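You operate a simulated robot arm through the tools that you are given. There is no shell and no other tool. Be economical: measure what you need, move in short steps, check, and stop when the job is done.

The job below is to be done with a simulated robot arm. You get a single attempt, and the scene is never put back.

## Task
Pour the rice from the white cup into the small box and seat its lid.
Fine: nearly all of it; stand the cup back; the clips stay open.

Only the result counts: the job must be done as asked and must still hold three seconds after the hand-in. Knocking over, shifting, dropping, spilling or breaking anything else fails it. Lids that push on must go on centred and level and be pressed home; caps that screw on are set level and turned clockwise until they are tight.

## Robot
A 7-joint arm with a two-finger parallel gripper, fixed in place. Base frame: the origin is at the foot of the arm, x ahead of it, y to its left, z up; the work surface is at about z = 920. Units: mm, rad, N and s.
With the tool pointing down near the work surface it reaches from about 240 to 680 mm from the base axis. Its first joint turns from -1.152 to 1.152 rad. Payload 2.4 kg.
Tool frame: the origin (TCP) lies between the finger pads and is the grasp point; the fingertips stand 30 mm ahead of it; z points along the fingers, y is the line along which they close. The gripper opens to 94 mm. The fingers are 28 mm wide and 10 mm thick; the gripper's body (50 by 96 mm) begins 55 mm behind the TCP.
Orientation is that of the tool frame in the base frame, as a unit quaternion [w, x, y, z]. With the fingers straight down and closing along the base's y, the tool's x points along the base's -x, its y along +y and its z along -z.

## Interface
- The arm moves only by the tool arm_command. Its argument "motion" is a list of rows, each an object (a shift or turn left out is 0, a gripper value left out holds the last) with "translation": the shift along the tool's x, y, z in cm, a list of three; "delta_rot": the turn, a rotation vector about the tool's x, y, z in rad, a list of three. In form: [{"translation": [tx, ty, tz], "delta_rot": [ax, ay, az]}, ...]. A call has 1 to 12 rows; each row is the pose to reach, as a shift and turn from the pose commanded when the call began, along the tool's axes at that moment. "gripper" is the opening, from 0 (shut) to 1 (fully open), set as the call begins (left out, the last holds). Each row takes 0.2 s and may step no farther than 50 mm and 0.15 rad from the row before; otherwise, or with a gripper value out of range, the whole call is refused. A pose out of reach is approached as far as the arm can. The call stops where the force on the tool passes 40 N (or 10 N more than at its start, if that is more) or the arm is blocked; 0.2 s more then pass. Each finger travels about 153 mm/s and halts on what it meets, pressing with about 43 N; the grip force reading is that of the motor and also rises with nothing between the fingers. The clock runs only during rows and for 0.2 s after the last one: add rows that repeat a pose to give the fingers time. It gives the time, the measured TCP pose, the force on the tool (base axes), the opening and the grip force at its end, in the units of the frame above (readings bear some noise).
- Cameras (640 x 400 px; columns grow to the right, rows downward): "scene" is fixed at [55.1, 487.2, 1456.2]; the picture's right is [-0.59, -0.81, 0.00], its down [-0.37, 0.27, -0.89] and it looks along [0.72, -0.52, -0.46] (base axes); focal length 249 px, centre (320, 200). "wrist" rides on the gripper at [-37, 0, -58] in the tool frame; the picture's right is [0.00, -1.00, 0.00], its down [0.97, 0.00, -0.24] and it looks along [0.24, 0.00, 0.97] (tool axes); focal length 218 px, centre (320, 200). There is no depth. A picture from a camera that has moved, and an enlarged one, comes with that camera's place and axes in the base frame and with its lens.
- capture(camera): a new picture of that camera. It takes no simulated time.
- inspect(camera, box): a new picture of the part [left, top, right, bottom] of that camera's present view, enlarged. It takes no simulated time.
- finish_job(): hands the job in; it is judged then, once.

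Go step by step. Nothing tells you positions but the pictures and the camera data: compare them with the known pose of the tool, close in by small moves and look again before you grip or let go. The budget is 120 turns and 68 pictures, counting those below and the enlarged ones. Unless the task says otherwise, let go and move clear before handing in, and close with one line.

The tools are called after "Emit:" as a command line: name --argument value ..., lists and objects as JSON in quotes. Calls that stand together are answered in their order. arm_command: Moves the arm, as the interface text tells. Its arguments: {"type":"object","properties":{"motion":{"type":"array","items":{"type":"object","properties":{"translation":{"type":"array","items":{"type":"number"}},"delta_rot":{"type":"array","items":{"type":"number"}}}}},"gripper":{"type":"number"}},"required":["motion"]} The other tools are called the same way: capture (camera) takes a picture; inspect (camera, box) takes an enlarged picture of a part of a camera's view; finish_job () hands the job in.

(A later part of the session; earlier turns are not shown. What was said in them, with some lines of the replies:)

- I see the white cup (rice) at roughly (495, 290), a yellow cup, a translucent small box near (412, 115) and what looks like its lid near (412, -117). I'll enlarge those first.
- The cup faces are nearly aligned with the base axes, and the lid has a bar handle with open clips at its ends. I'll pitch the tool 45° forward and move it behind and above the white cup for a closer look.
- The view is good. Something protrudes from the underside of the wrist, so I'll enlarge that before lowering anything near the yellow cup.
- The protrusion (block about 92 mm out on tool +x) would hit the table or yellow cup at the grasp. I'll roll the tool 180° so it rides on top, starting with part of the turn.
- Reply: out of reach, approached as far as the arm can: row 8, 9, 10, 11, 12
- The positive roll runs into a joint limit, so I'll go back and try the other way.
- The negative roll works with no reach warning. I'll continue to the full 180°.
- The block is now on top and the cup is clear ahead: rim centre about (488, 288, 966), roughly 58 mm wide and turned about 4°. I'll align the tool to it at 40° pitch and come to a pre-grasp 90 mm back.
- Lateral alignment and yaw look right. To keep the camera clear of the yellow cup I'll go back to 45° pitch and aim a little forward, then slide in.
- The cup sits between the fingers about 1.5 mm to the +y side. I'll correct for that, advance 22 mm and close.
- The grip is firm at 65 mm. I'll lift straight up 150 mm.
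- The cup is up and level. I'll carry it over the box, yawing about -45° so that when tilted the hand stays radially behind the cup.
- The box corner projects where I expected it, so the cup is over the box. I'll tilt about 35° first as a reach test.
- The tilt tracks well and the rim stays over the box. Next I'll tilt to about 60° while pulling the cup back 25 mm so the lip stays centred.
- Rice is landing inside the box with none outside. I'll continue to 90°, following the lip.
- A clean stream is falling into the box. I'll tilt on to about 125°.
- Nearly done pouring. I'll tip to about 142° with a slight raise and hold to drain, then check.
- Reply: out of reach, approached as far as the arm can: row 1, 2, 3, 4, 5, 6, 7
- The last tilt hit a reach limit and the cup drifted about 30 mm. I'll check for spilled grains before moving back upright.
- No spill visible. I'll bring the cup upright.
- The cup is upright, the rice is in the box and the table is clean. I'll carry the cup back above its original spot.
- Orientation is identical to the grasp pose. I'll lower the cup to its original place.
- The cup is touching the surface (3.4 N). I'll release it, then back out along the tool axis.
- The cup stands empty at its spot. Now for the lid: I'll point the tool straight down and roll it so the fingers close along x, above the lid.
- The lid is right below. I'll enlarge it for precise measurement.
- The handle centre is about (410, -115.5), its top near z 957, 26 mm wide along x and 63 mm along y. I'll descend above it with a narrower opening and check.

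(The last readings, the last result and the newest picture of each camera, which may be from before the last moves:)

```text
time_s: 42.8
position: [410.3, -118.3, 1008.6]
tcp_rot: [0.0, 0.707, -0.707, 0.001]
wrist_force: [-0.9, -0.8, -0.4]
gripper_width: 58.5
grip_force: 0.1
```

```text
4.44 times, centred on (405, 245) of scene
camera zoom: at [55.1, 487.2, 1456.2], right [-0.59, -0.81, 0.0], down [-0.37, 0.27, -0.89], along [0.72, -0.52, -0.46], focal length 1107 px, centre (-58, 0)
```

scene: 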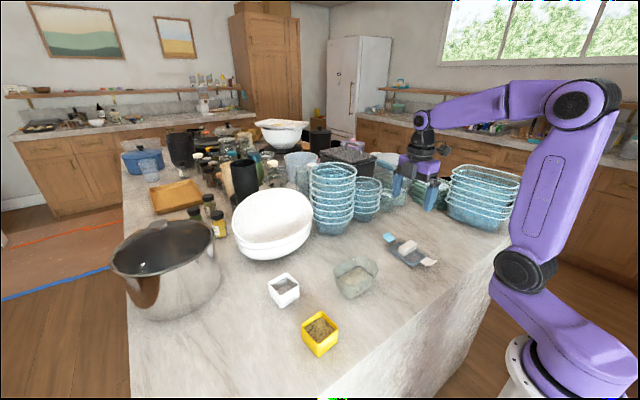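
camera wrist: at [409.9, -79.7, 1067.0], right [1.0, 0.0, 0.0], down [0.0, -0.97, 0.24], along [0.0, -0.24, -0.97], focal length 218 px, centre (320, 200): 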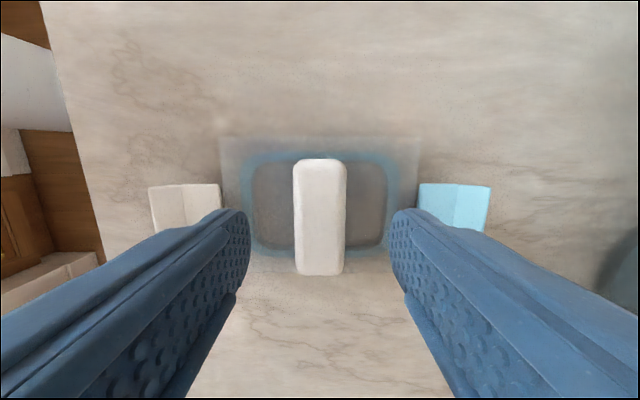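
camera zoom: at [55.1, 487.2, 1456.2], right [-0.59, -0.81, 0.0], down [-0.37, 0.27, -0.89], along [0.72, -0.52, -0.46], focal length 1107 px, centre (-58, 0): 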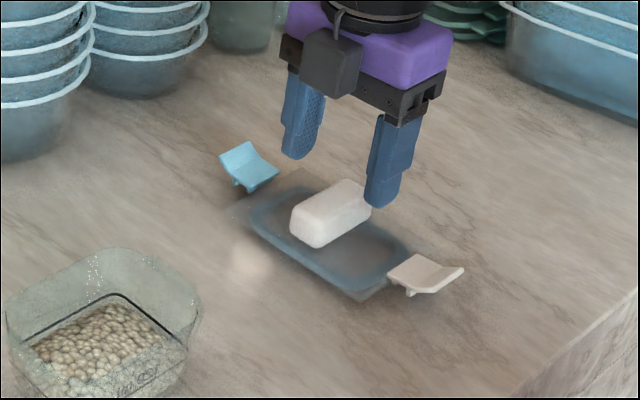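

Centred in x; the handle lies about 3 mm toward +y. I'll correct, descend to z of about 969 and close.

Emit:
arm_command --motion '[{"translation": [-0.3, 0, 1.5]}, {"translation": [-0.3, 0, 3.0]}, {"translation": [-0.3, 0, 4.0]}, {"translation": [-0.3, 0, 4.0]}]'

Emit:
capture --camera "wrist"

Emit:
inspect --camera "scene" --box '[365, 215, 445, 275]'

```text
time_s: 43.8
position: [409.5, -111.1, 968.7]
tcp_rot: [0.0, -0.707, 0.707, -0.001]
wrist_force: [-0.4, -0.1, 0.1]
gripper_width: 58.2
grip_force: 0.1
```

```text
28 pictures are left
camera wrist: at [410.2, -74.5, 1027.9], right [1.0, 0.0, 0.0], down [0.0, -0.97, 0.24], along [0.0, -0.24, -0.97], focal length 218 px, centre (320, 200)
```

wrist: 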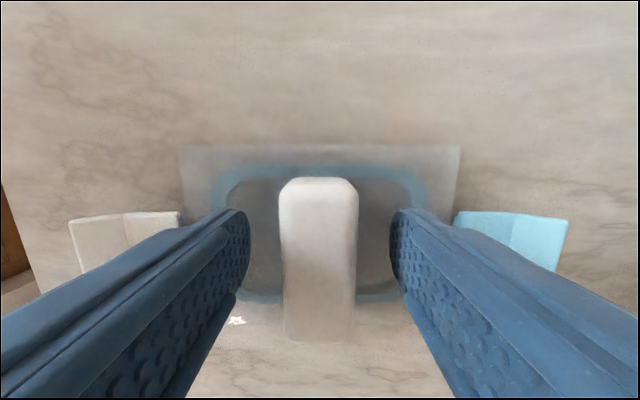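

```text
6.67 times, centred on (405, 245) of scene
camera zoom: at [55.1, 487.2, 1456.2], right [-0.59, -0.81, 0.0], down [-0.37, 0.27, -0.89], along [0.72, -0.52, -0.46], focal length 1661 px, centre (-247, -100)
```

zoom: 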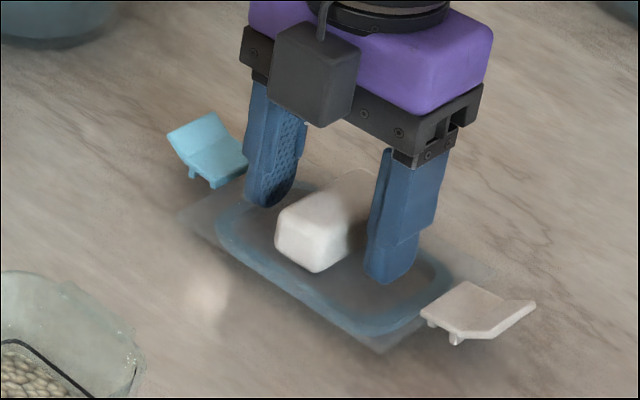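

The handle is evenly between the fingers in x but a few mm farther in -y. I'll nudge 3 mm and close.

Emit:
arm_command --motion '[{"translation": [0.3, 0, 0]}, {"translation": [0.3, 0, 0]}]'

Emit:
arm_command --motion '[{"translation": [0, 0, 0]}, {"translation": [0, 0, 0]}, {"translation": [0, 0, 0]}, {"translation": [0, 0, 0]}]' --gripper 0

Emit:
arm_command --motion '[{"translation": [0, 0, -1]}, {"translation": [0, 0, -3]}, {"translation": [0, 0, -6]}, {"translation": [0, 0, -10]}, {"translation": [0, 0, -12]}, {"translation": [0, 0, -12]}]'

Emit:
capture --camera "wrist"

Emit:
inspect --camera "scene" --box '[345, 150, 465, 250]'

```text
time_s: 44.4
position: [410.4, -114.8, 969.7]
tcp_rot: [-0.001, -0.707, 0.707, -0.002]
wrist_force: [-0.2, -0.1, 0.6]
gripper_width: 58.2
grip_force: 0.1
```

```text
time_s: 45.4
position: [410.0, -114.4, 970.0]
tcp_rot: [0.0, 0.707, -0.707, 0.002]
wrist_force: [-0.1, 0.9, -0.4]
gripper_width: 26.7
grip_force: 42.8
```

```text
time_s: 46.8
position: [409.4, -118.3, 1088.8]
tcp_rot: [0.0, -0.707, 0.707, -0.002]
wrist_force: [0.4, -0.3, -0.6]
gripper_width: 26.9
grip_force: 43.1
```

```text
26 pictures are left
camera wrist: at [408.5, -78.9, 1147.5], right [1.0, 0.0, 0.0], down [0.0, -0.97, 0.24], along [0.0, -0.24, -0.97], focal length 218 px, centre (320, 200)
```

wrist: 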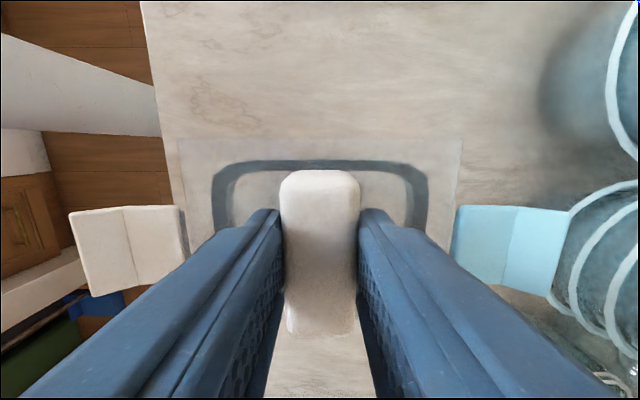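

```text
4.00 times, centred on (405, 200) of scene
camera zoom: at [55.1, 487.2, 1456.2], right [-0.59, -0.81, 0.0], down [-0.37, 0.27, -0.89], along [0.72, -0.52, -0.46], focal length 996 px, centre (-20, 200)
```

zoom: 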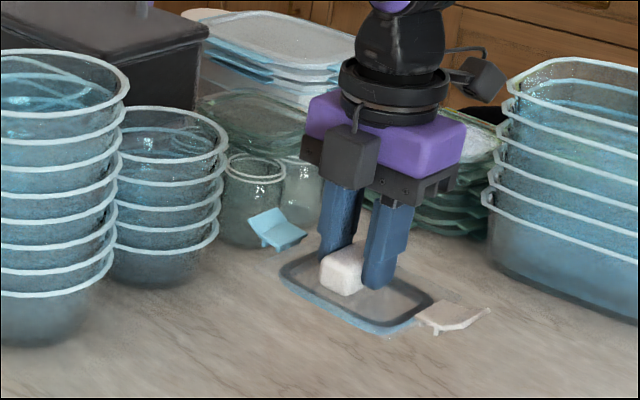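

The lid is held level, with its centre about 2.6 mm along tool +x from the TCP. I'll rotate it 90° and go to a viewing spot behind the box to measure the rim.

Emit:
arm_command --motion '[{"translation": [-1.87, 0.86, -0.51], "delta_rot": [0, 0, 0.131]}, {"translation": [-3.75, 1.72, -1.02], "delta_rot": [0, 0, 0.262]}, {"translation": [-5.62, 2.58, -1.53], "delta_rot": [0, 0, 0.393]}, {"translation": [-7.5, 3.43, -2.03], "delta_rot": [0, 0, 0.524]}, {"translation": [-9.37, 4.29, -2.54], "delta_rot": [0, 0, 0.654]}, {"translation": [-11.25, 5.15, -3.05], "delta_rot": [0, 0, 0.785]}, {"translation": [-13.12, 6.0, -3.56], "delta_rot": [0, 0, 0.916]}, {"translation": [-15.0, 6.87, -4.07], "delta_rot": [0, 0, 1.047]}, {"translation": [-16.87, 7.73, -4.58], "delta_rot": [0, 0, 1.178]}, {"translation": [-18.75, 8.58, -5.08], "delta_rot": [0, 0, 1.309]}, {"translation": [-20.6, 9.44, -5.6], "delta_rot": [0, 0, 1.44]}, {"translation": [-22.5, 10.3, -6.1], "delta_rot": [0, 0, 1.5708]}]'

Emit:
capture --camera "wrist"

Emit:
inspect --camera "wrist" --box '[220, 0, 420, 140]'

```text
time_s: 49.4
position: [307.9, 110.2, 1150.5]
tcp_rot: [0.0, 0.001, 1.0, -0.001]
wrist_force: [-1.1, 1.0, -0.2]
gripper_width: 27.1
grip_force: 42.8
```

```text
24 pictures are left
camera wrist: at [344.1, 112.1, 1208.9], right [0.0, -1.0, 0.0], down [-0.97, 0.0, 0.24], along [-0.24, 0.0, -0.97], focal length 218 px, centre (320, 200)
```

wrist: 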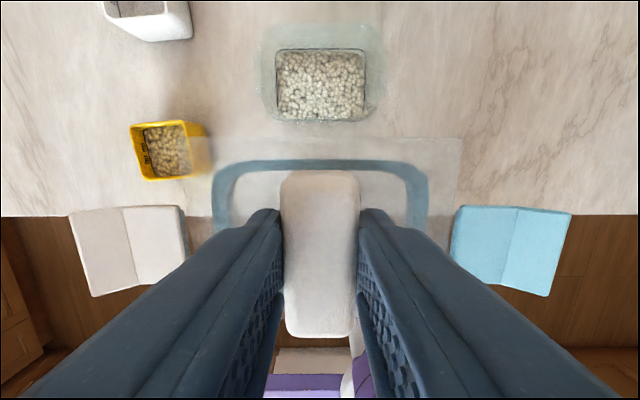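

```text
2.86 times, centred on (320, 70) of wrist
camera zoom: at [344.1, 112.1, 1208.9], right [0.0, -1.0, 0.0], down [-0.97, 0.0, 0.24], along [-0.24, 0.0, -0.97], focal length 624 px, centre (320, 571)
```

zoom: 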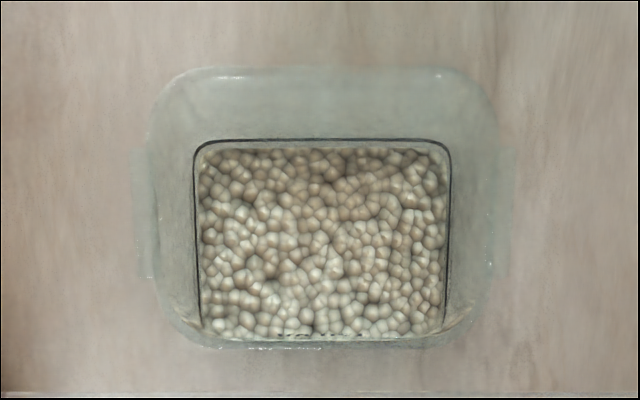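

The box rim is centred about 106 mm ahead of the lid centre and 1 mm to -y, with no relative yaw. I'll move the lid above the box with about 35 mm clearance.

Emit:
arm_command --motion '[{"translation": [-2.7, -0.03, 0]}, {"translation": [-5.4, -0.05, 0]}, {"translation": [-8.0, -0.08, 1]}, {"translation": [-10.6, -0.1, 4]}, {"translation": [-10.6, -0.1, 7]}, {"translation": [-10.6, -0.1, 9]}, {"translation": [-10.6, -0.1, 9]}]'

Emit:
capture --camera "wrist"

Emit:
inspect --camera "scene" --box '[305, 200, 425, 310]'

```text
time_s: 51.0
position: [411.2, 110.5, 1059.9]
tcp_rot: [0.001, 0.0, 1.0, -0.001]
wrist_force: [-0.7, 0.6, -1.2]
gripper_width: 26.9
grip_force: 42.7
```

```text
22 pictures are left
camera wrist: at [448.1, 111.1, 1117.2], right [0.0, -1.0, 0.0], down [-0.97, 0.0, 0.24], along [-0.24, 0.0, -0.97], focal length 218 px, centre (320, 200)
```

wrist: 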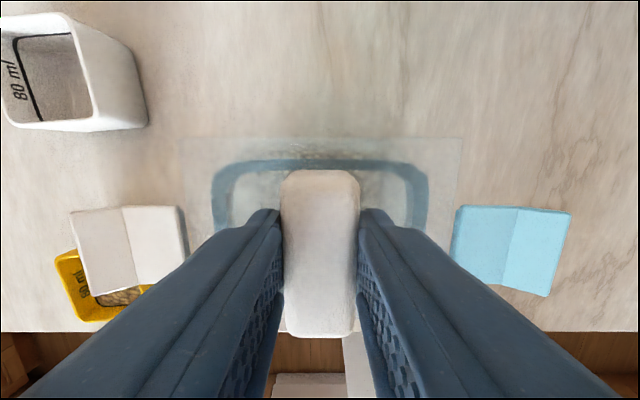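

```text
3.64 times, centred on (365, 255) of scene
camera zoom: at [55.1, 487.2, 1456.2], right [-0.59, -0.81, 0.0], down [-0.37, 0.27, -0.89], along [0.72, -0.52, -0.46], focal length 906 px, centre (156, 0)
```

zoom: 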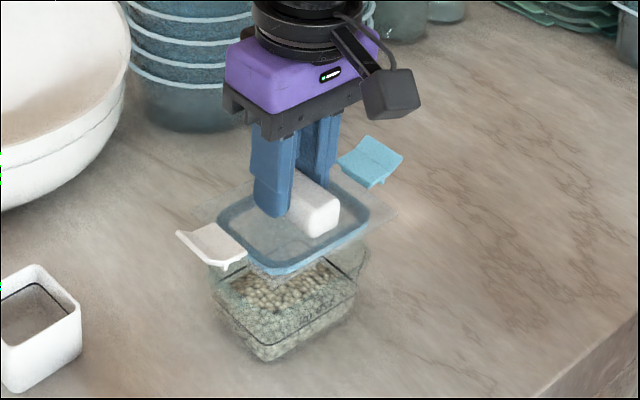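

The lid hovers over the box and looks aligned. I'll descend 25 mm more and check with enlarged views.

Emit:
arm_command --motion '[{"translation": [0, 0, 1.2]}, {"translation": [0, 0, 2.4]}, {"translation": [0, 0, 2.4]}]'

Emit:
inspect --camera "wrist" --box '[160, 110, 480, 310]'

Emit:
inspect --camera "scene" --box '[315, 215, 405, 295]'

```text
time_s: 51.8
position: [413.9, 111.1, 1035.5]
tcp_rot: [0.001, 0.0, 1.0, -0.001]
wrist_force: [0.1, 0.4, -1.2]
gripper_width: 27.0
grip_force: 42.7
```

```text
2.00 times, centred on (320, 210) of wrist
camera zoom: at [451.1, 110.7, 1093.8], right [0.0, -1.0, 0.0], down [-0.97, 0.0, 0.24], along [-0.24, 0.0, -0.97], focal length 436 px, centre (320, 180)
```

zoom: 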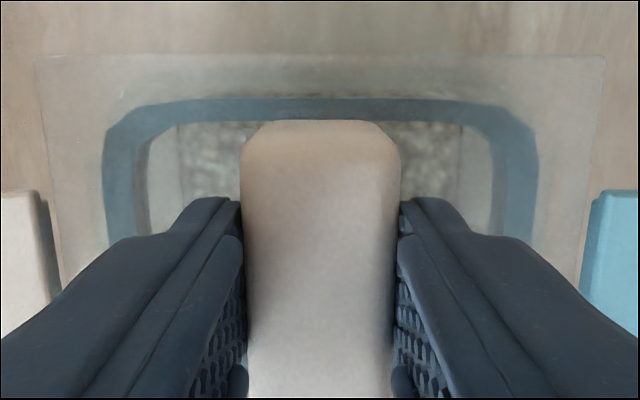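

```text
5.00 times, centred on (360, 255) of scene
camera zoom: at [55.1, 487.2, 1456.2], right [-0.59, -0.81, 0.0], down [-0.37, 0.27, -0.89], along [0.72, -0.52, -0.46], focal length 1246 px, centre (120, -75)
```

zoom: 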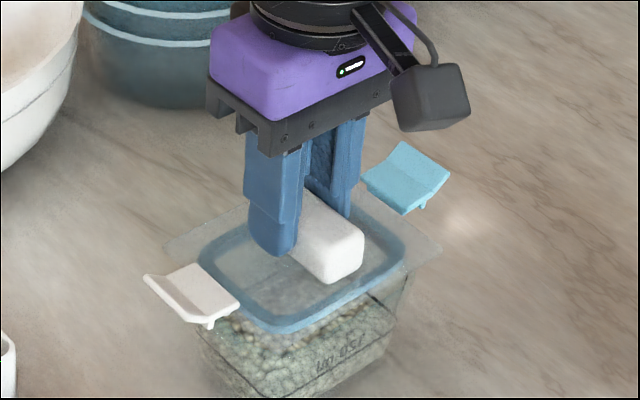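

I'll zoom in on the far edge of the plate to compare it with the rim below.

Emit:
inspect --camera "wrist" --box '[170, 125, 270, 185]'

Emit:
inspect --camera "wrist" --box '[370, 125, 470, 185]'

```text
6.40 times, centred on (220, 155) of wrist
camera zoom: at [451.1, 110.7, 1093.8], right [0.0, -1.0, 0.0], down [-0.97, 0.0, 0.24], along [-0.24, 0.0, -0.97], focal length 1397 px, centre (960, 488)
```

zoom: 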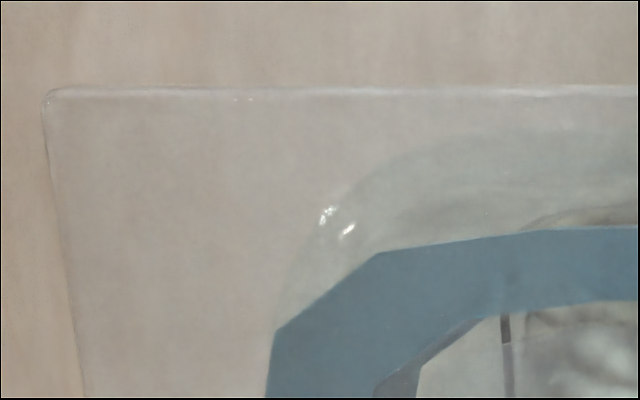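

```text
6.40 times, centred on (420, 155) of wrist
camera zoom: at [451.1, 110.7, 1093.8], right [0.0, -1.0, 0.0], down [-0.97, 0.0, 0.24], along [-0.24, 0.0, -0.97], focal length 1397 px, centre (-320, 488)
```

zoom: 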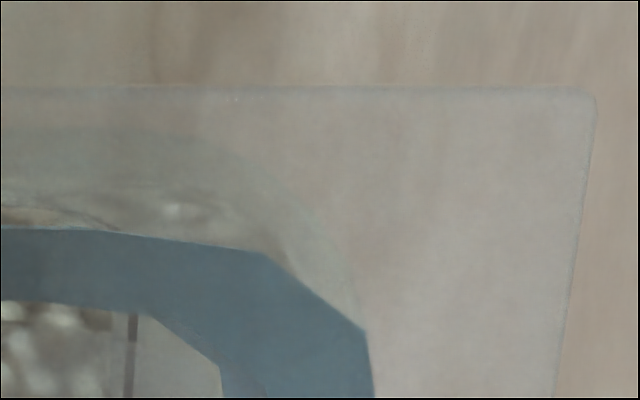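

The rim is symmetric about the lid in y. In x the lid seems about 1-2 mm too far forward, so I'll shift back 1.2 mm, lower 8 mm and look again.

Emit:
arm_command --motion '[{"translation": [0.12, 0, 0.4]}, {"translation": [0.12, 0, 0.8]}, {"translation": [0.12, 0, 0.8]}]'

Emit:
inspect --camera "wrist" --box '[170, 125, 270, 185]'

Emit:
inspect --camera "scene" --box '[325, 235, 405, 295]'

```text
time_s: 52.6
position: [414.3, 108.8, 1028.2]
tcp_rot: [0.001, 0.001, 1.0, -0.001]
wrist_force: [0.1, -1.2, -1.2]
gripper_width: 27.1
grip_force: 43.0
```

```text
6.40 times, centred on (220, 155) of wrist
camera zoom: at [450.3, 109.9, 1086.1], right [0.0, -1.0, 0.0], down [-0.97, 0.0, 0.24], along [-0.24, 0.0, -0.97], focal length 1397 px, centre (960, 488)
```

zoom: 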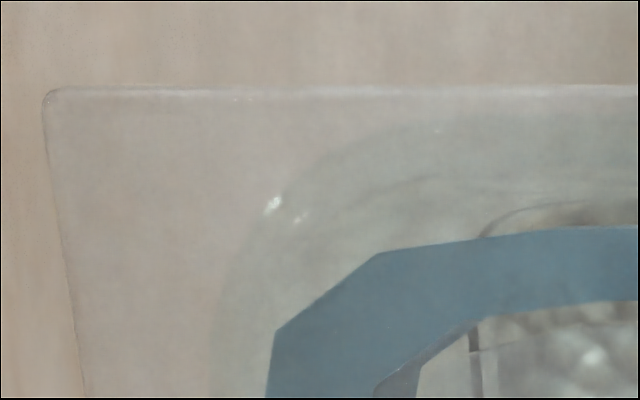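

```text
6.67 times, centred on (365, 265) of scene
camera zoom: at [55.1, 487.2, 1456.2], right [-0.59, -0.81, 0.0], down [-0.37, 0.27, -0.89], along [0.72, -0.52, -0.46], focal length 1661 px, centre (20, -233)
```

zoom: 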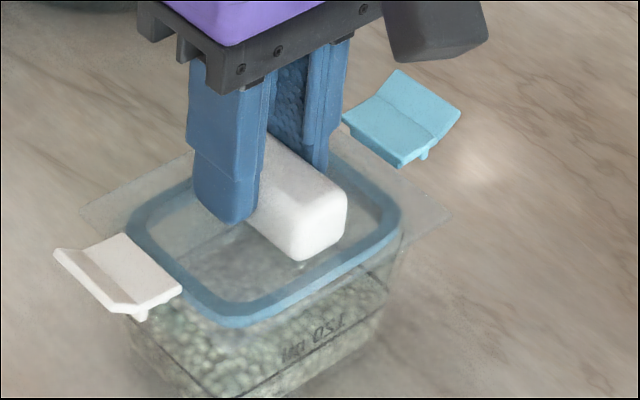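

Overhang now looks even. I'll lower slowly and watch for contact force.

Emit:
arm_command --motion '[{"translation": [0, 0, 0.2]}, {"translation": [0, 0, 0.4]}, {"translation": [0, 0, 0.6]}, {"translation": [0, 0, 0.6]}]'

Emit:
inspect --camera "scene" --box '[325, 235, 405, 295]'

Emit:
inspect --camera "wrist" --box '[160, 110, 480, 310]'

```text
time_s: 53.6
position: [412.7, 109.3, 1021.4]
tcp_rot: [0.001, 0.0, 1.0, -0.001]
wrist_force: [-0.3, 0.4, -0.5]
gripper_width: 27.0
grip_force: 42.6
```

```text
6.67 times, centred on (365, 265) of scene
camera zoom: at [55.1, 487.2, 1456.2], right [-0.59, -0.81, 0.0], down [-0.37, 0.27, -0.89], along [0.72, -0.52, -0.46], focal length 1661 px, centre (20, -233)
```

zoom: 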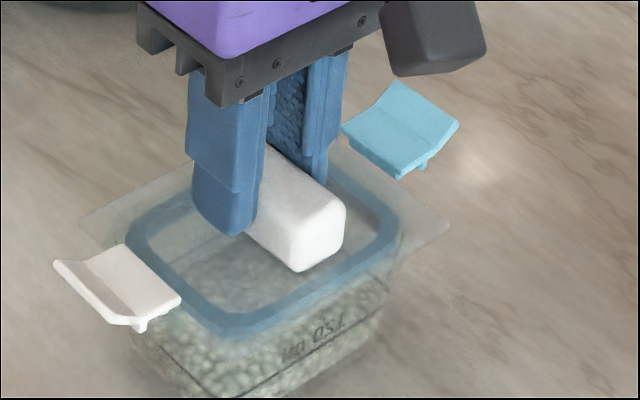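

```text
2.00 times, centred on (320, 210) of wrist
camera zoom: at [449.9, 110.3, 1081.0], right [0.0, -1.0, 0.0], down [-0.97, 0.0, 0.24], along [-0.24, 0.0, -0.97], focal length 436 px, centre (320, 180)
```

zoom: 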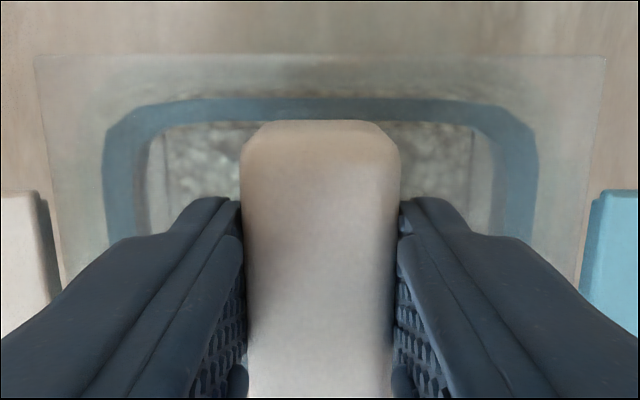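

No contact yet. I'll keep lowering in small steps.

Emit:
arm_command --motion '[{"translation": [0, 0, 0.15]}, {"translation": [0, 0, 0.3]}, {"translation": [0, 0, 0.45]}, {"translation": [0, 0, 0.45]}]'

Emit:
arm_command --motion '[{"translation": [0, 0, 0.1]}, {"translation": [0, 0, 0.2]}, {"translation": [0, 0, 0.3]}, {"translation": [0, 0, 0.3]}]'

Emit:
inspect --camera "wrist" --box '[170, 125, 270, 185]'

```text
time_s: 54.6
position: [411.8, 109.4, 1017.9]
tcp_rot: [0.004, 0.001, 1.0, -0.001]
wrist_force: [0.0, -5.5, 33.8]
gripper_width: 26.9
grip_force: 42.4
```

```text
time_s: 55.6
position: [413.8, 110.7, 1015.1]
tcp_rot: [0.003, 0.0, 1.0, 0.0]
wrist_force: [2.0, -0.5, 37.4]
gripper_width: 27.0
grip_force: 43.0
```

```text
6.40 times, centred on (220, 155) of wrist
camera zoom: at [450.0, 110.4, 1074.5], right [0.0, -1.0, 0.0], down [-0.97, 0.0, 0.23], along [-0.23, 0.0, -0.97], focal length 1397 px, centre (960, 488)
```

zoom: 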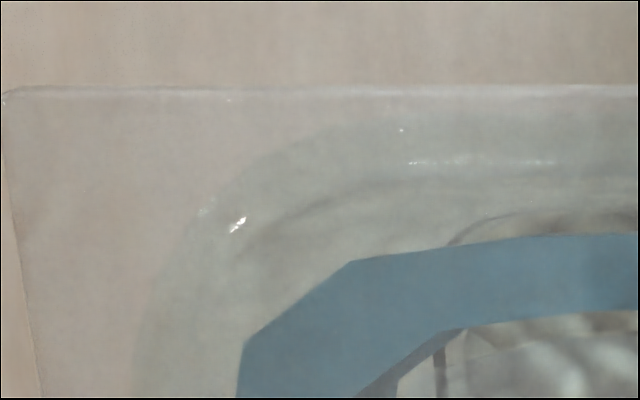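

Contact at about 37 N, and the lid may have shifted in the grip. I'll check both sides and the level.

Emit:
inspect --camera "wrist" --box '[150, 110, 490, 310]'

Emit:
inspect --camera "scene" --box '[325, 235, 405, 295]'

```text
1.88 times, centred on (320, 210) of wrist
camera zoom: at [450.0, 110.4, 1074.5], right [0.0, -1.0, 0.0], down [-0.97, 0.0, 0.23], along [-0.23, 0.0, -0.97], focal length 411 px, centre (320, 181)
```

zoom: 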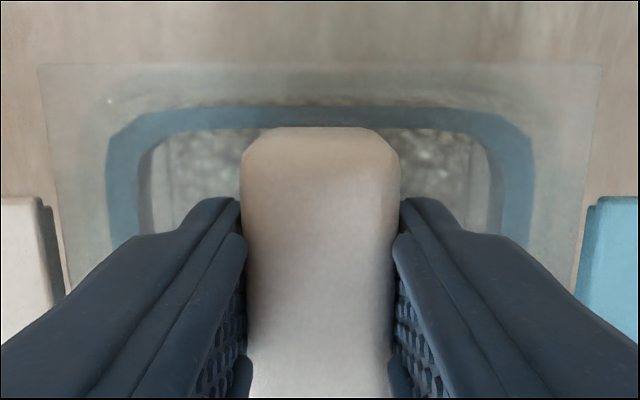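

```text
6.67 times, centred on (365, 265) of scene
camera zoom: at [54.6, 487.0, 1456.3], right [-0.59, -0.81, 0.0], down [-0.37, 0.27, -0.89], along [0.72, -0.52, -0.46], focal length 1661 px, centre (20, -233)
```

zoom: 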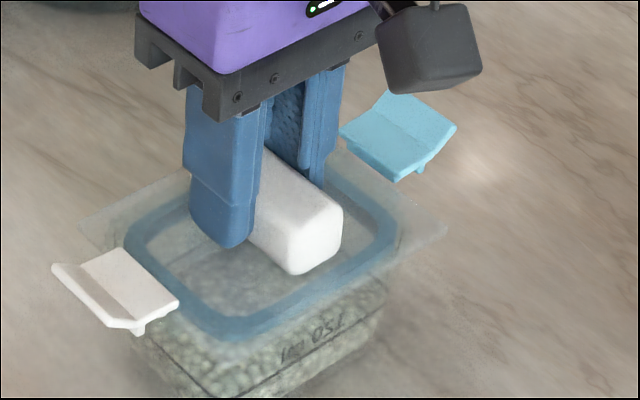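

The lid is symmetric and level; the handle just slid about 4 mm up between the fingertips. I'll press on so the fingertips bear on the plate.

Emit:
arm_command --motion '[{"translation": [0, 0, 0.15]}, {"translation": [0, 0, 0.3]}, {"translation": [0, 0, 0.45]}, {"translation": [0, 0, 0.45]}]'

Emit:
arm_command --motion '[{"translation": [0, 0, 0.15]}, {"translation": [0, 0, 0.3]}, {"translation": [0, 0, 0.45]}, {"translation": [0, 0, 0.45]}]'

Emit:
inspect --camera "scene" --box '[325, 235, 405, 295]'

```text
time_s: 55.9
position: [414.0, 109.8, 1015.7]
tcp_rot: [0.003, 0.001, 1.0, 0.0]
wrist_force: [-1.5, 0.9, 6.7]
gripper_width: 27.3
grip_force: 42.9
stopped in row 1: the force on the tool passed its limit (the readings are from after the stop); the commanded pose is now the measured one
```

```text
time_s: 56.4
position: [414.3, 109.2, 1016.5]
tcp_rot: [0.004, 0.0, 1.0, 0.001]
wrist_force: [-2.7, 0.3, 8.0]
gripper_width: 26.9
grip_force: 42.7
stopped in row 2: the force on the tool passed its limit (the readings are from after the stop); the commanded pose is now the measured one
```

```text
6.67 times, centred on (365, 265) of scene
camera zoom: at [54.9, 487.2, 1456.2], right [-0.59, -0.81, 0.0], down [-0.37, 0.27, -0.89], along [0.72, -0.52, -0.46], focal length 1661 px, centre (20, -233)
```

zoom: 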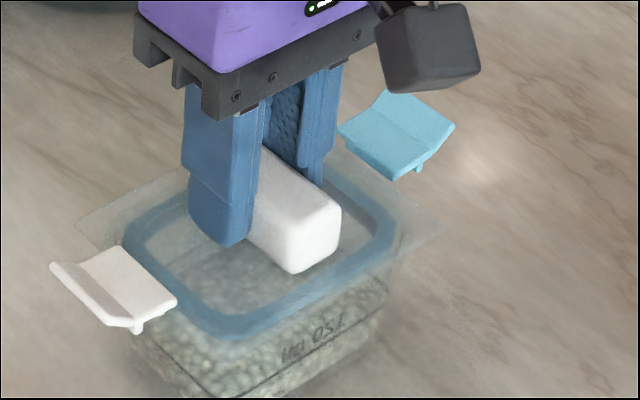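

The force limit trips with little movement, so it's either seated or riding on the rim. I'll look closely at the gap.

Emit:
inspect --camera "scene" --box '[330, 255, 386, 290]'

Emit:
inspect --camera "wrist" --box '[160, 130, 240, 180]'

```text
11.43 times, centred on (358, 272) of scene
camera zoom: at [54.9, 487.2, 1456.2], right [-0.59, -0.81, 0.0], down [-0.37, 0.27, -0.89], along [0.72, -0.52, -0.46], focal length 2847 px, centre (-114, -629)
```

zoom: 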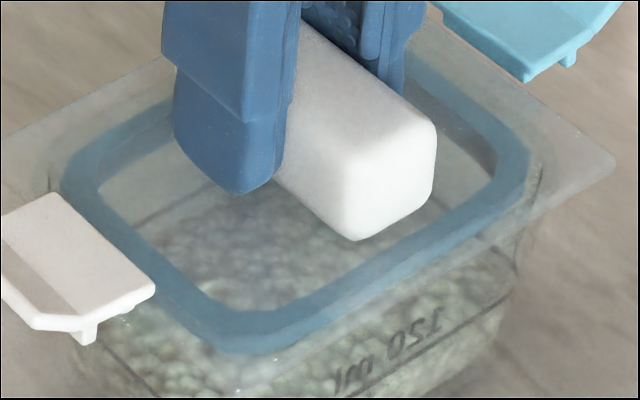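

```text
8.00 times, centred on (200, 155) of wrist
camera zoom: at [450.9, 110.6, 1074.6], right [0.0, -1.0, 0.0], down [-0.97, 0.0, 0.23], along [-0.23, 0.0, -0.97], focal length 1746 px, centre (1280, 560)
```

zoom: 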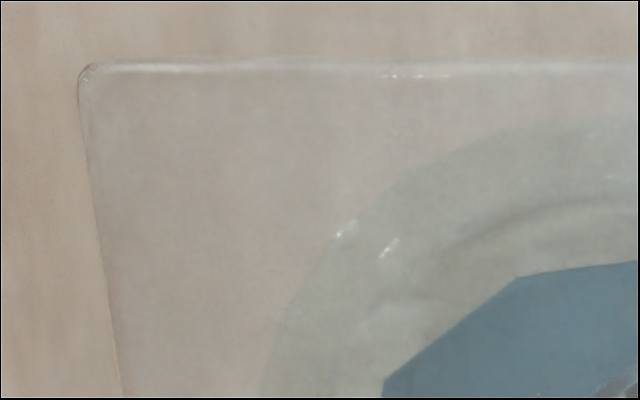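

Geometry suggests the plate is still several mm above the rim, and the reaction force says the lid is slightly too far +x. I'll ease up, shift back 1.2 mm and press again in fine steps.

Emit:
arm_command --motion '[{"translation": [0, 0, -0.2]}, {"translation": [0.12, 0, -0.2]}, {"translation": [0.12, 0, 0.0]}, {"translation": [0.12, 0, 0.1]}, {"translation": [0.12, 0, 0.15]}, {"translation": [0.12, 0, 0.2]}, {"translation": [0.12, 0, 0.25]}, {"translation": [0.12, 0, 0.3]}]'

```text
time_s: 57.8
position: [413.7, 109.7, 1016.9]
tcp_rot: [0.007, 0.0, 1.0, 0.001]
wrist_force: [-1.9, -0.6, 8.3]
gripper_width: 27.2
grip_force: 43.1
stopped in row 6: the force on the tool passed its limit (the readings are from after the stop); the commanded pose is now the measured one
```

The stop height is stiff and repeatable, and re-deriving the rim height from the scene view (about 980) suggests the plate is at or near home. I'll release, raise and look at how it sits.

Emit:
arm_command --motion '[{"translation": [0, 0, 0]}, {"translation": [0, 0, 0]}, {"translation": [0, 0, 0]}]' --gripper 0.6

Emit:
arm_command --motion '[{"translation": [0, 0, -2], "delta_rot": [0, 0.007, 0]}, {"translation": [0, 0, -4], "delta_rot": [0, 0.014, 0]}, {"translation": [0, 0, -7], "delta_rot": [0, 0.014, 0]}, {"translation": [0, 0, -10], "delta_rot": [0, 0.014, 0]}, {"translation": [0, 0, -10], "delta_rot": [0, 0.014, 0]}]'

Emit:
inspect --camera "scene" --box '[325, 235, 405, 295]'

```text
time_s: 58.6
position: [414.7, 109.8, 1016.0]
tcp_rot: [0.006, 0.0, 1.0, 0.001]
wrist_force: [0.0, 0.0, 0.0]
gripper_width: 56.5
grip_force: 0.0
```

```text
time_s: 59.8
position: [413.6, 110.6, 1119.8]
tcp_rot: [-0.001, 0.001, 1.0, 0.001]
wrist_force: [-0.6, 1.0, 0.3]
gripper_width: 56.2
grip_force: 0.2
```

```text
6.67 times, centred on (365, 265) of scene
camera zoom: at [55.1, 487.2, 1456.2], right [-0.59, -0.81, 0.0], down [-0.37, 0.27, -0.89], along [0.72, -0.52, -0.46], focal length 1661 px, centre (20, -233)
```

zoom: 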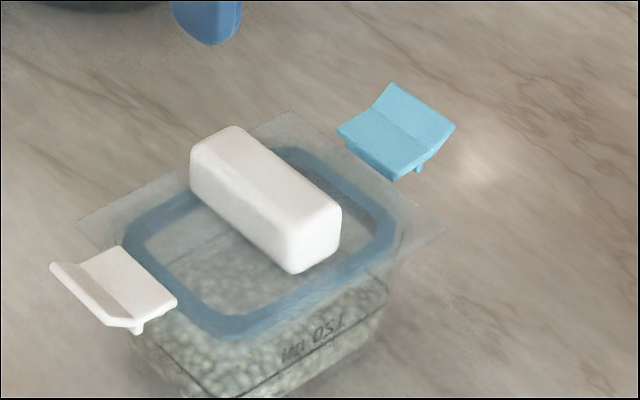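

The lid rests level on the box by itself. I'll close the fingers and press straight down on the middle of the handle to make sure it's home.

Emit:
arm_command --motion '[{"translation": [0.3, 0, 0]}, {"translation": [0.3, 0, 3]}, {"translation": [0.3, 0, 6]}, {"translation": [0.3, 0, 7.5]}, {"translation": [0.3, 0, 7.5]}]' --gripper 0

Emit:
arm_command --motion '[{"translation": [0, 0, 0.1]}, {"translation": [0, 0, 0.2]}, {"translation": [0, 0, 0.3]}, {"translation": [0, 0, 0.4]}, {"translation": [0, 0, 0.5]}, {"translation": [0, 0, 0.6]}, {"translation": [0, 0, 0.7]}, {"translation": [0, 0, 0.8]}, {"translation": [0, 0, 0.9]}, {"translation": [0, 0, 1.0]}, {"translation": [0, 0, 1.1]}, {"translation": [0, 0, 1.2]}]'

```text
time_s: 61.0
position: [412.4, 111.1, 1041.5]
tcp_rot: [-0.001, 0.0, 1.0, 0.0]
wrist_force: [-0.3, -1.4, 3.5]
gripper_width: 0.0
grip_force: 33.3
```

```text
time_s: 61.6
position: [411.2, 110.9, 1041.0]
tcp_rot: [0.004, -0.001, 1.0, 0.002]
wrist_force: [-0.8, -0.2, 7.6]
gripper_width: 0.0
grip_force: 33.0
stopped in row 3: the force on the tool passed its limit (the readings are from after the stop); the commanded pose is now the measured one
```

It's stiff at the handle top (z about 1011). I'll ratchet the force a little higher with finer steps.

Emit:
arm_command --motion '[{"translation": [0, 0, 0.05], "delta_rot": [0, 0.004, 0]}, {"translation": [0, 0, 0.1], "delta_rot": [0, 0.008, 0]}, {"translation": [0, 0, 0.13], "delta_rot": [0, 0.008, 0]}, {"translation": [0, 0, 0.16], "delta_rot": [0, 0.008, 0]}, {"translation": [0, 0, 0.16], "delta_rot": [0, 0.008, 0]}]'

```text
time_s: 63.0
position: [412.3, 110.9, 1041.5]
tcp_rot: [0.001, 0.0, 1.0, 0.002]
wrist_force: [-2.2, -0.5, 8.0]
gripper_width: 0.2
grip_force: 33.2
stopped in row 5: the force on the tool passed its limit (the readings are from after the stop); the commanded pose is now the measured one
```

Emit:
arm_command --motion '[{"translation": [0, 0, 0.05]}, {"translation": [0, 0, 0.1]}, {"translation": [0, 0, 0.12]}, {"translation": [0, 0, 0.12]}, {"translation": [0, 0, 0.12]}]'

```text
time_s: 64.1
position: [412.8, 111.5, 1042.3]
tcp_rot: [0.002, 0.001, 1.0, 0.003]
wrist_force: [-1.7, 0.0, 8.1]
gripper_width: 0.1
grip_force: 33.4
stopped in row 5: the force on the tool passed its limit (the readings are from after the stop); the commanded pose is now the measured one
```

Repeated 40 N presses give no movement. I'll go for a low side view with the wrist camera to judge the seating, first raising and rolling.

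Emit:
arm_command --motion '[{"translation": [0, 0, -4]}, {"translation": [0, 0, -8]}, {"translation": [0, 0, -11]}]' --gripper 0.2

Emit:
arm_command --motion '[{"translation": [0.8, 0.7, 0], "delta_rot": [0, 0, -0.14]}, {"translation": [1.6, 1.4, 0], "delta_rot": [0, 0, -0.28]}, {"translation": [2.4, 2.0, 0], "delta_rot": [0, 0, -0.42]}, {"translation": [3.2, 2.7, 0], "delta_rot": [0, 0, -0.56]}, {"translation": [4.0, 3.4, 0], "delta_rot": [0, 0, -0.7]}, {"translation": [4.8, 4.0, 0], "delta_rot": [0, 0, -0.84]}, {"translation": [5.6, 4.7, 0], "delta_rot": [0, 0, -0.98]}, {"translation": [6.4, 5.4, 0], "delta_rot": [0, 0, -1.12]}, {"translation": [7.2, 6.0, 0], "delta_rot": [0, 0, -1.26]}, {"translation": [8.0, 6.7, 0], "delta_rot": [0, 0, -1.4]}, {"translation": [8.8, 7.4, 0], "delta_rot": [0, 0, -1.54]}, {"translation": [9.8, 8.0, 0], "delta_rot": [0, 0, -1.68]}]'

Emit:
arm_command --motion '[{"delta_rot": [0, 0, -0.13]}, {"delta_rot": [0, 0, -0.26]}, {"delta_rot": [0, 0, -0.39]}, {"delta_rot": [0, 0, -0.52]}, {"delta_rot": [0, 0, -0.65]}, {"delta_rot": [0, 0, -0.763]}]'

Emit:
arm_command --motion '[{"delta_rot": [0, 0.13, 0]}, {"delta_rot": [0, 0.26, 0]}, {"delta_rot": [0, 0.39, 0]}, {"delta_rot": [0, 0.52, 0]}, {"delta_rot": [0, 0.65, 0]}, {"delta_rot": [0, 0.78, 0]}, {"delta_rot": [0, 0.91, 0]}, {"delta_rot": [0, 1.047, 0]}, {"delta_rot": [0, 1.047, 0]}]'

```text
time_s: 64.9
position: [412.1, 111.3, 1149.6]
tcp_rot: [0.001, 0.001, 1.0, 0.003]
wrist_force: [-0.1, 0.7, -0.1]
gripper_width: 18.8
grip_force: 0.2
```

```text
time_s: 67.5
position: [313.1, 190.3, 1149.8]
tcp_rot: [-0.003, 0.745, -0.667, -0.001]
wrist_force: [0.1, -0.7, -0.7]
gripper_width: 18.9
grip_force: 0.0
```

```text
time_s: 68.9
position: [313.3, 191.0, 1150.6]
tcp_rot: [-0.002, 0.94, -0.341, 0.001]
wrist_force: [-0.9, -0.4, -0.8]
gripper_width: 18.9
grip_force: 0.1
```

```text
time_s: 70.9
position: [315.0, 192.0, 1150.7]
tcp_rot: [0.169, 0.813, -0.299, 0.471]
wrist_force: [-1.4, -0.1, 0.8]
gripper_width: 18.6
grip_force: 0.1
```

The pose is reachable. I'll lower to a low viewing height and take the picture.

Emit:
arm_command --motion '[{"translation": [-3.0, 0, 1.7]}, {"translation": [-6.0, 0, 3.4]}, {"translation": [-9.0, 0, 5.1]}, {"translation": [-11.7, 0, 6.75]}, {"translation": [-11.7, 0, 6.75]}]'

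Emit:
capture --camera "wrist"

```text
time_s: 72.1
position: [313.9, 194.7, 1014.3]
tcp_rot: [0.169, 0.813, -0.299, 0.47]
wrist_force: [1.2, 0.4, 1.1]
gripper_width: 18.8
grip_force: 0.1
```

```text
5 pictures are left
camera wrist: at [261.6, 239.7, 1012.1], right [0.64, 0.77, 0.01], down [0.21, -0.18, 0.96], along [0.74, -0.62, -0.28], focal length 218 px, centre (320, 200)
```

wrist: 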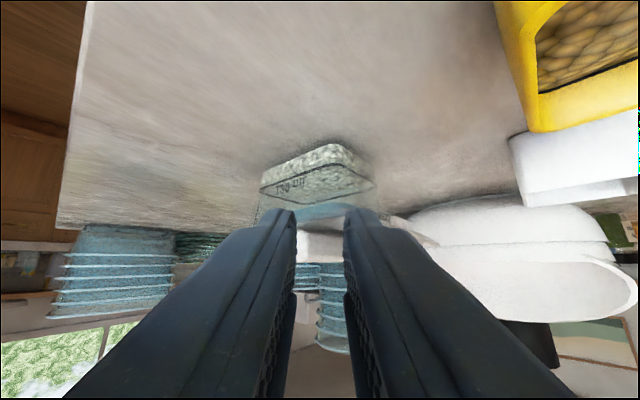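

The box is visible (image upside down). I'll enlarge the rim and lid junction.

Emit:
inspect --camera "wrist" --box '[240, 140, 400, 240]'

```text
4.00 times, centred on (320, 190) of wrist
camera zoom: at [261.6, 239.7, 1012.1], right [0.64, 0.77, 0.01], down [0.21, -0.18, 0.96], along [0.74, -0.62, -0.28], focal length 873 px, centre (320, 240)
```

zoom: 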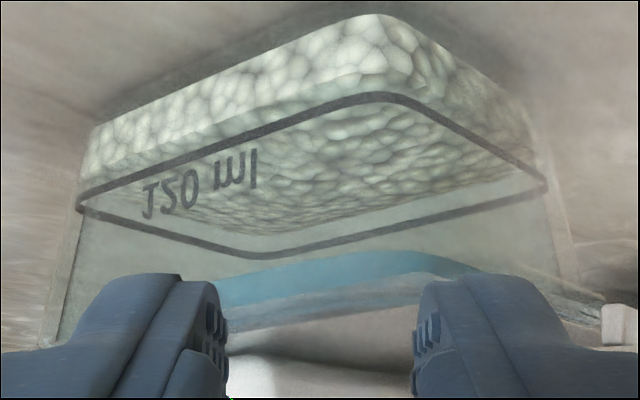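

Emit:
inspect --camera "wrist" --box '[336, 190, 400, 230]'

```text
10.00 times, centred on (368, 210) of wrist
camera zoom: at [261.6, 239.7, 1012.1], right [0.64, 0.77, 0.01], down [0.21, -0.18, 0.96], along [0.74, -0.62, -0.28], focal length 2183 px, centre (-160, 100)
```

zoom: 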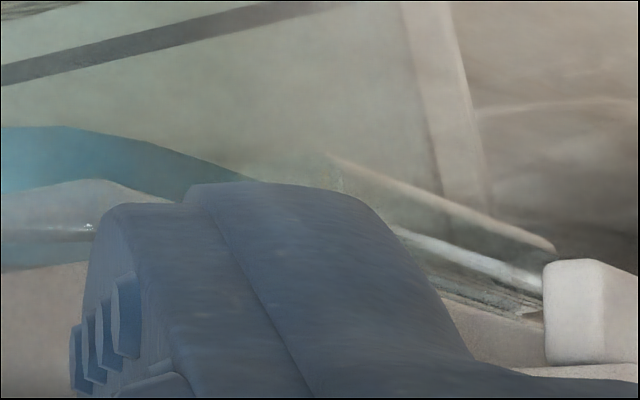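

The box wall runs right up to the plate with no gap and the gasket sits inside the walls, so the lid is seated and level. I'll retract clear and take a last overall look.

Emit:
arm_command --motion '[{"translation": [3, 0, -1.7]}, {"translation": [6, 0, -3.4]}, {"translation": [10, 0, -6]}, {"translation": [10, 0, -6]}]'

Emit:
capture --camera "scene"

Emit:
inspect --camera "scene" --box '[260, 220, 420, 330]'

```text
time_s: 73.1
position: [309.9, 193.9, 1130.7]
tcp_rot: [0.169, 0.813, -0.298, 0.471]
wrist_force: [-0.2, 0.3, 0.2]
gripper_width: 19.0
grip_force: 0.0
```

```text
2 pictures are left
```

scene: 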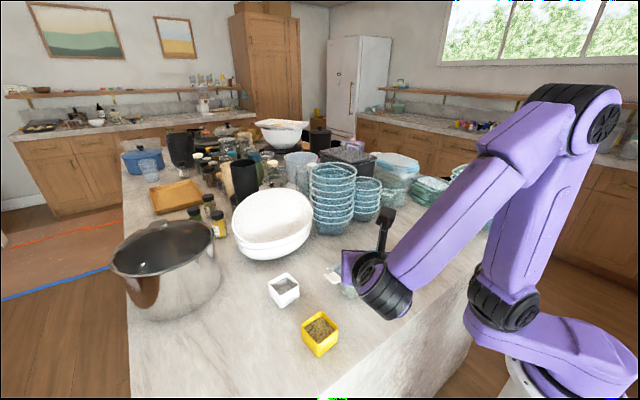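

```text
3.64 times, centred on (340, 275) of scene
camera zoom: at [55.1, 487.2, 1456.2], right [-0.59, -0.81, 0.0], down [-0.37, 0.27, -0.89], along [0.72, -0.52, -0.46], focal length 906 px, centre (247, -73)
```

zoom: 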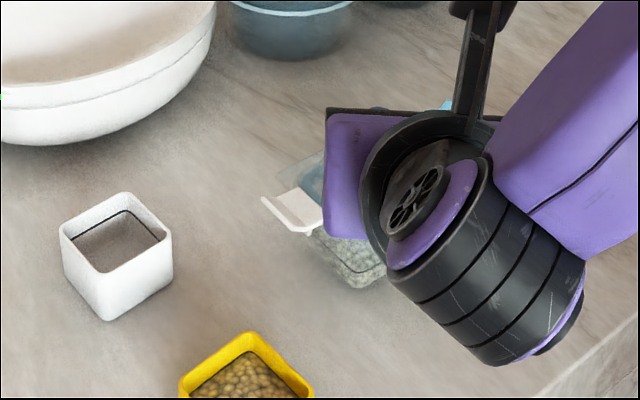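

The white cup is empty and standing at its spot, the yellow cup is untouched, the lid is on with its clips open, and the arm is clear. I'm handing in.

Emit:
finish_job

```text
The job is handed in.
```

I poured the rice from the white cup into the small box and stood the cup back in its place. The lid is on centred and level with both clips open, and I saw no spilled rice. I pressed the lid to about 40 N until it stopped moving, and the close-up showed no gap at the rim, though the clear walls made that hard to confirm.
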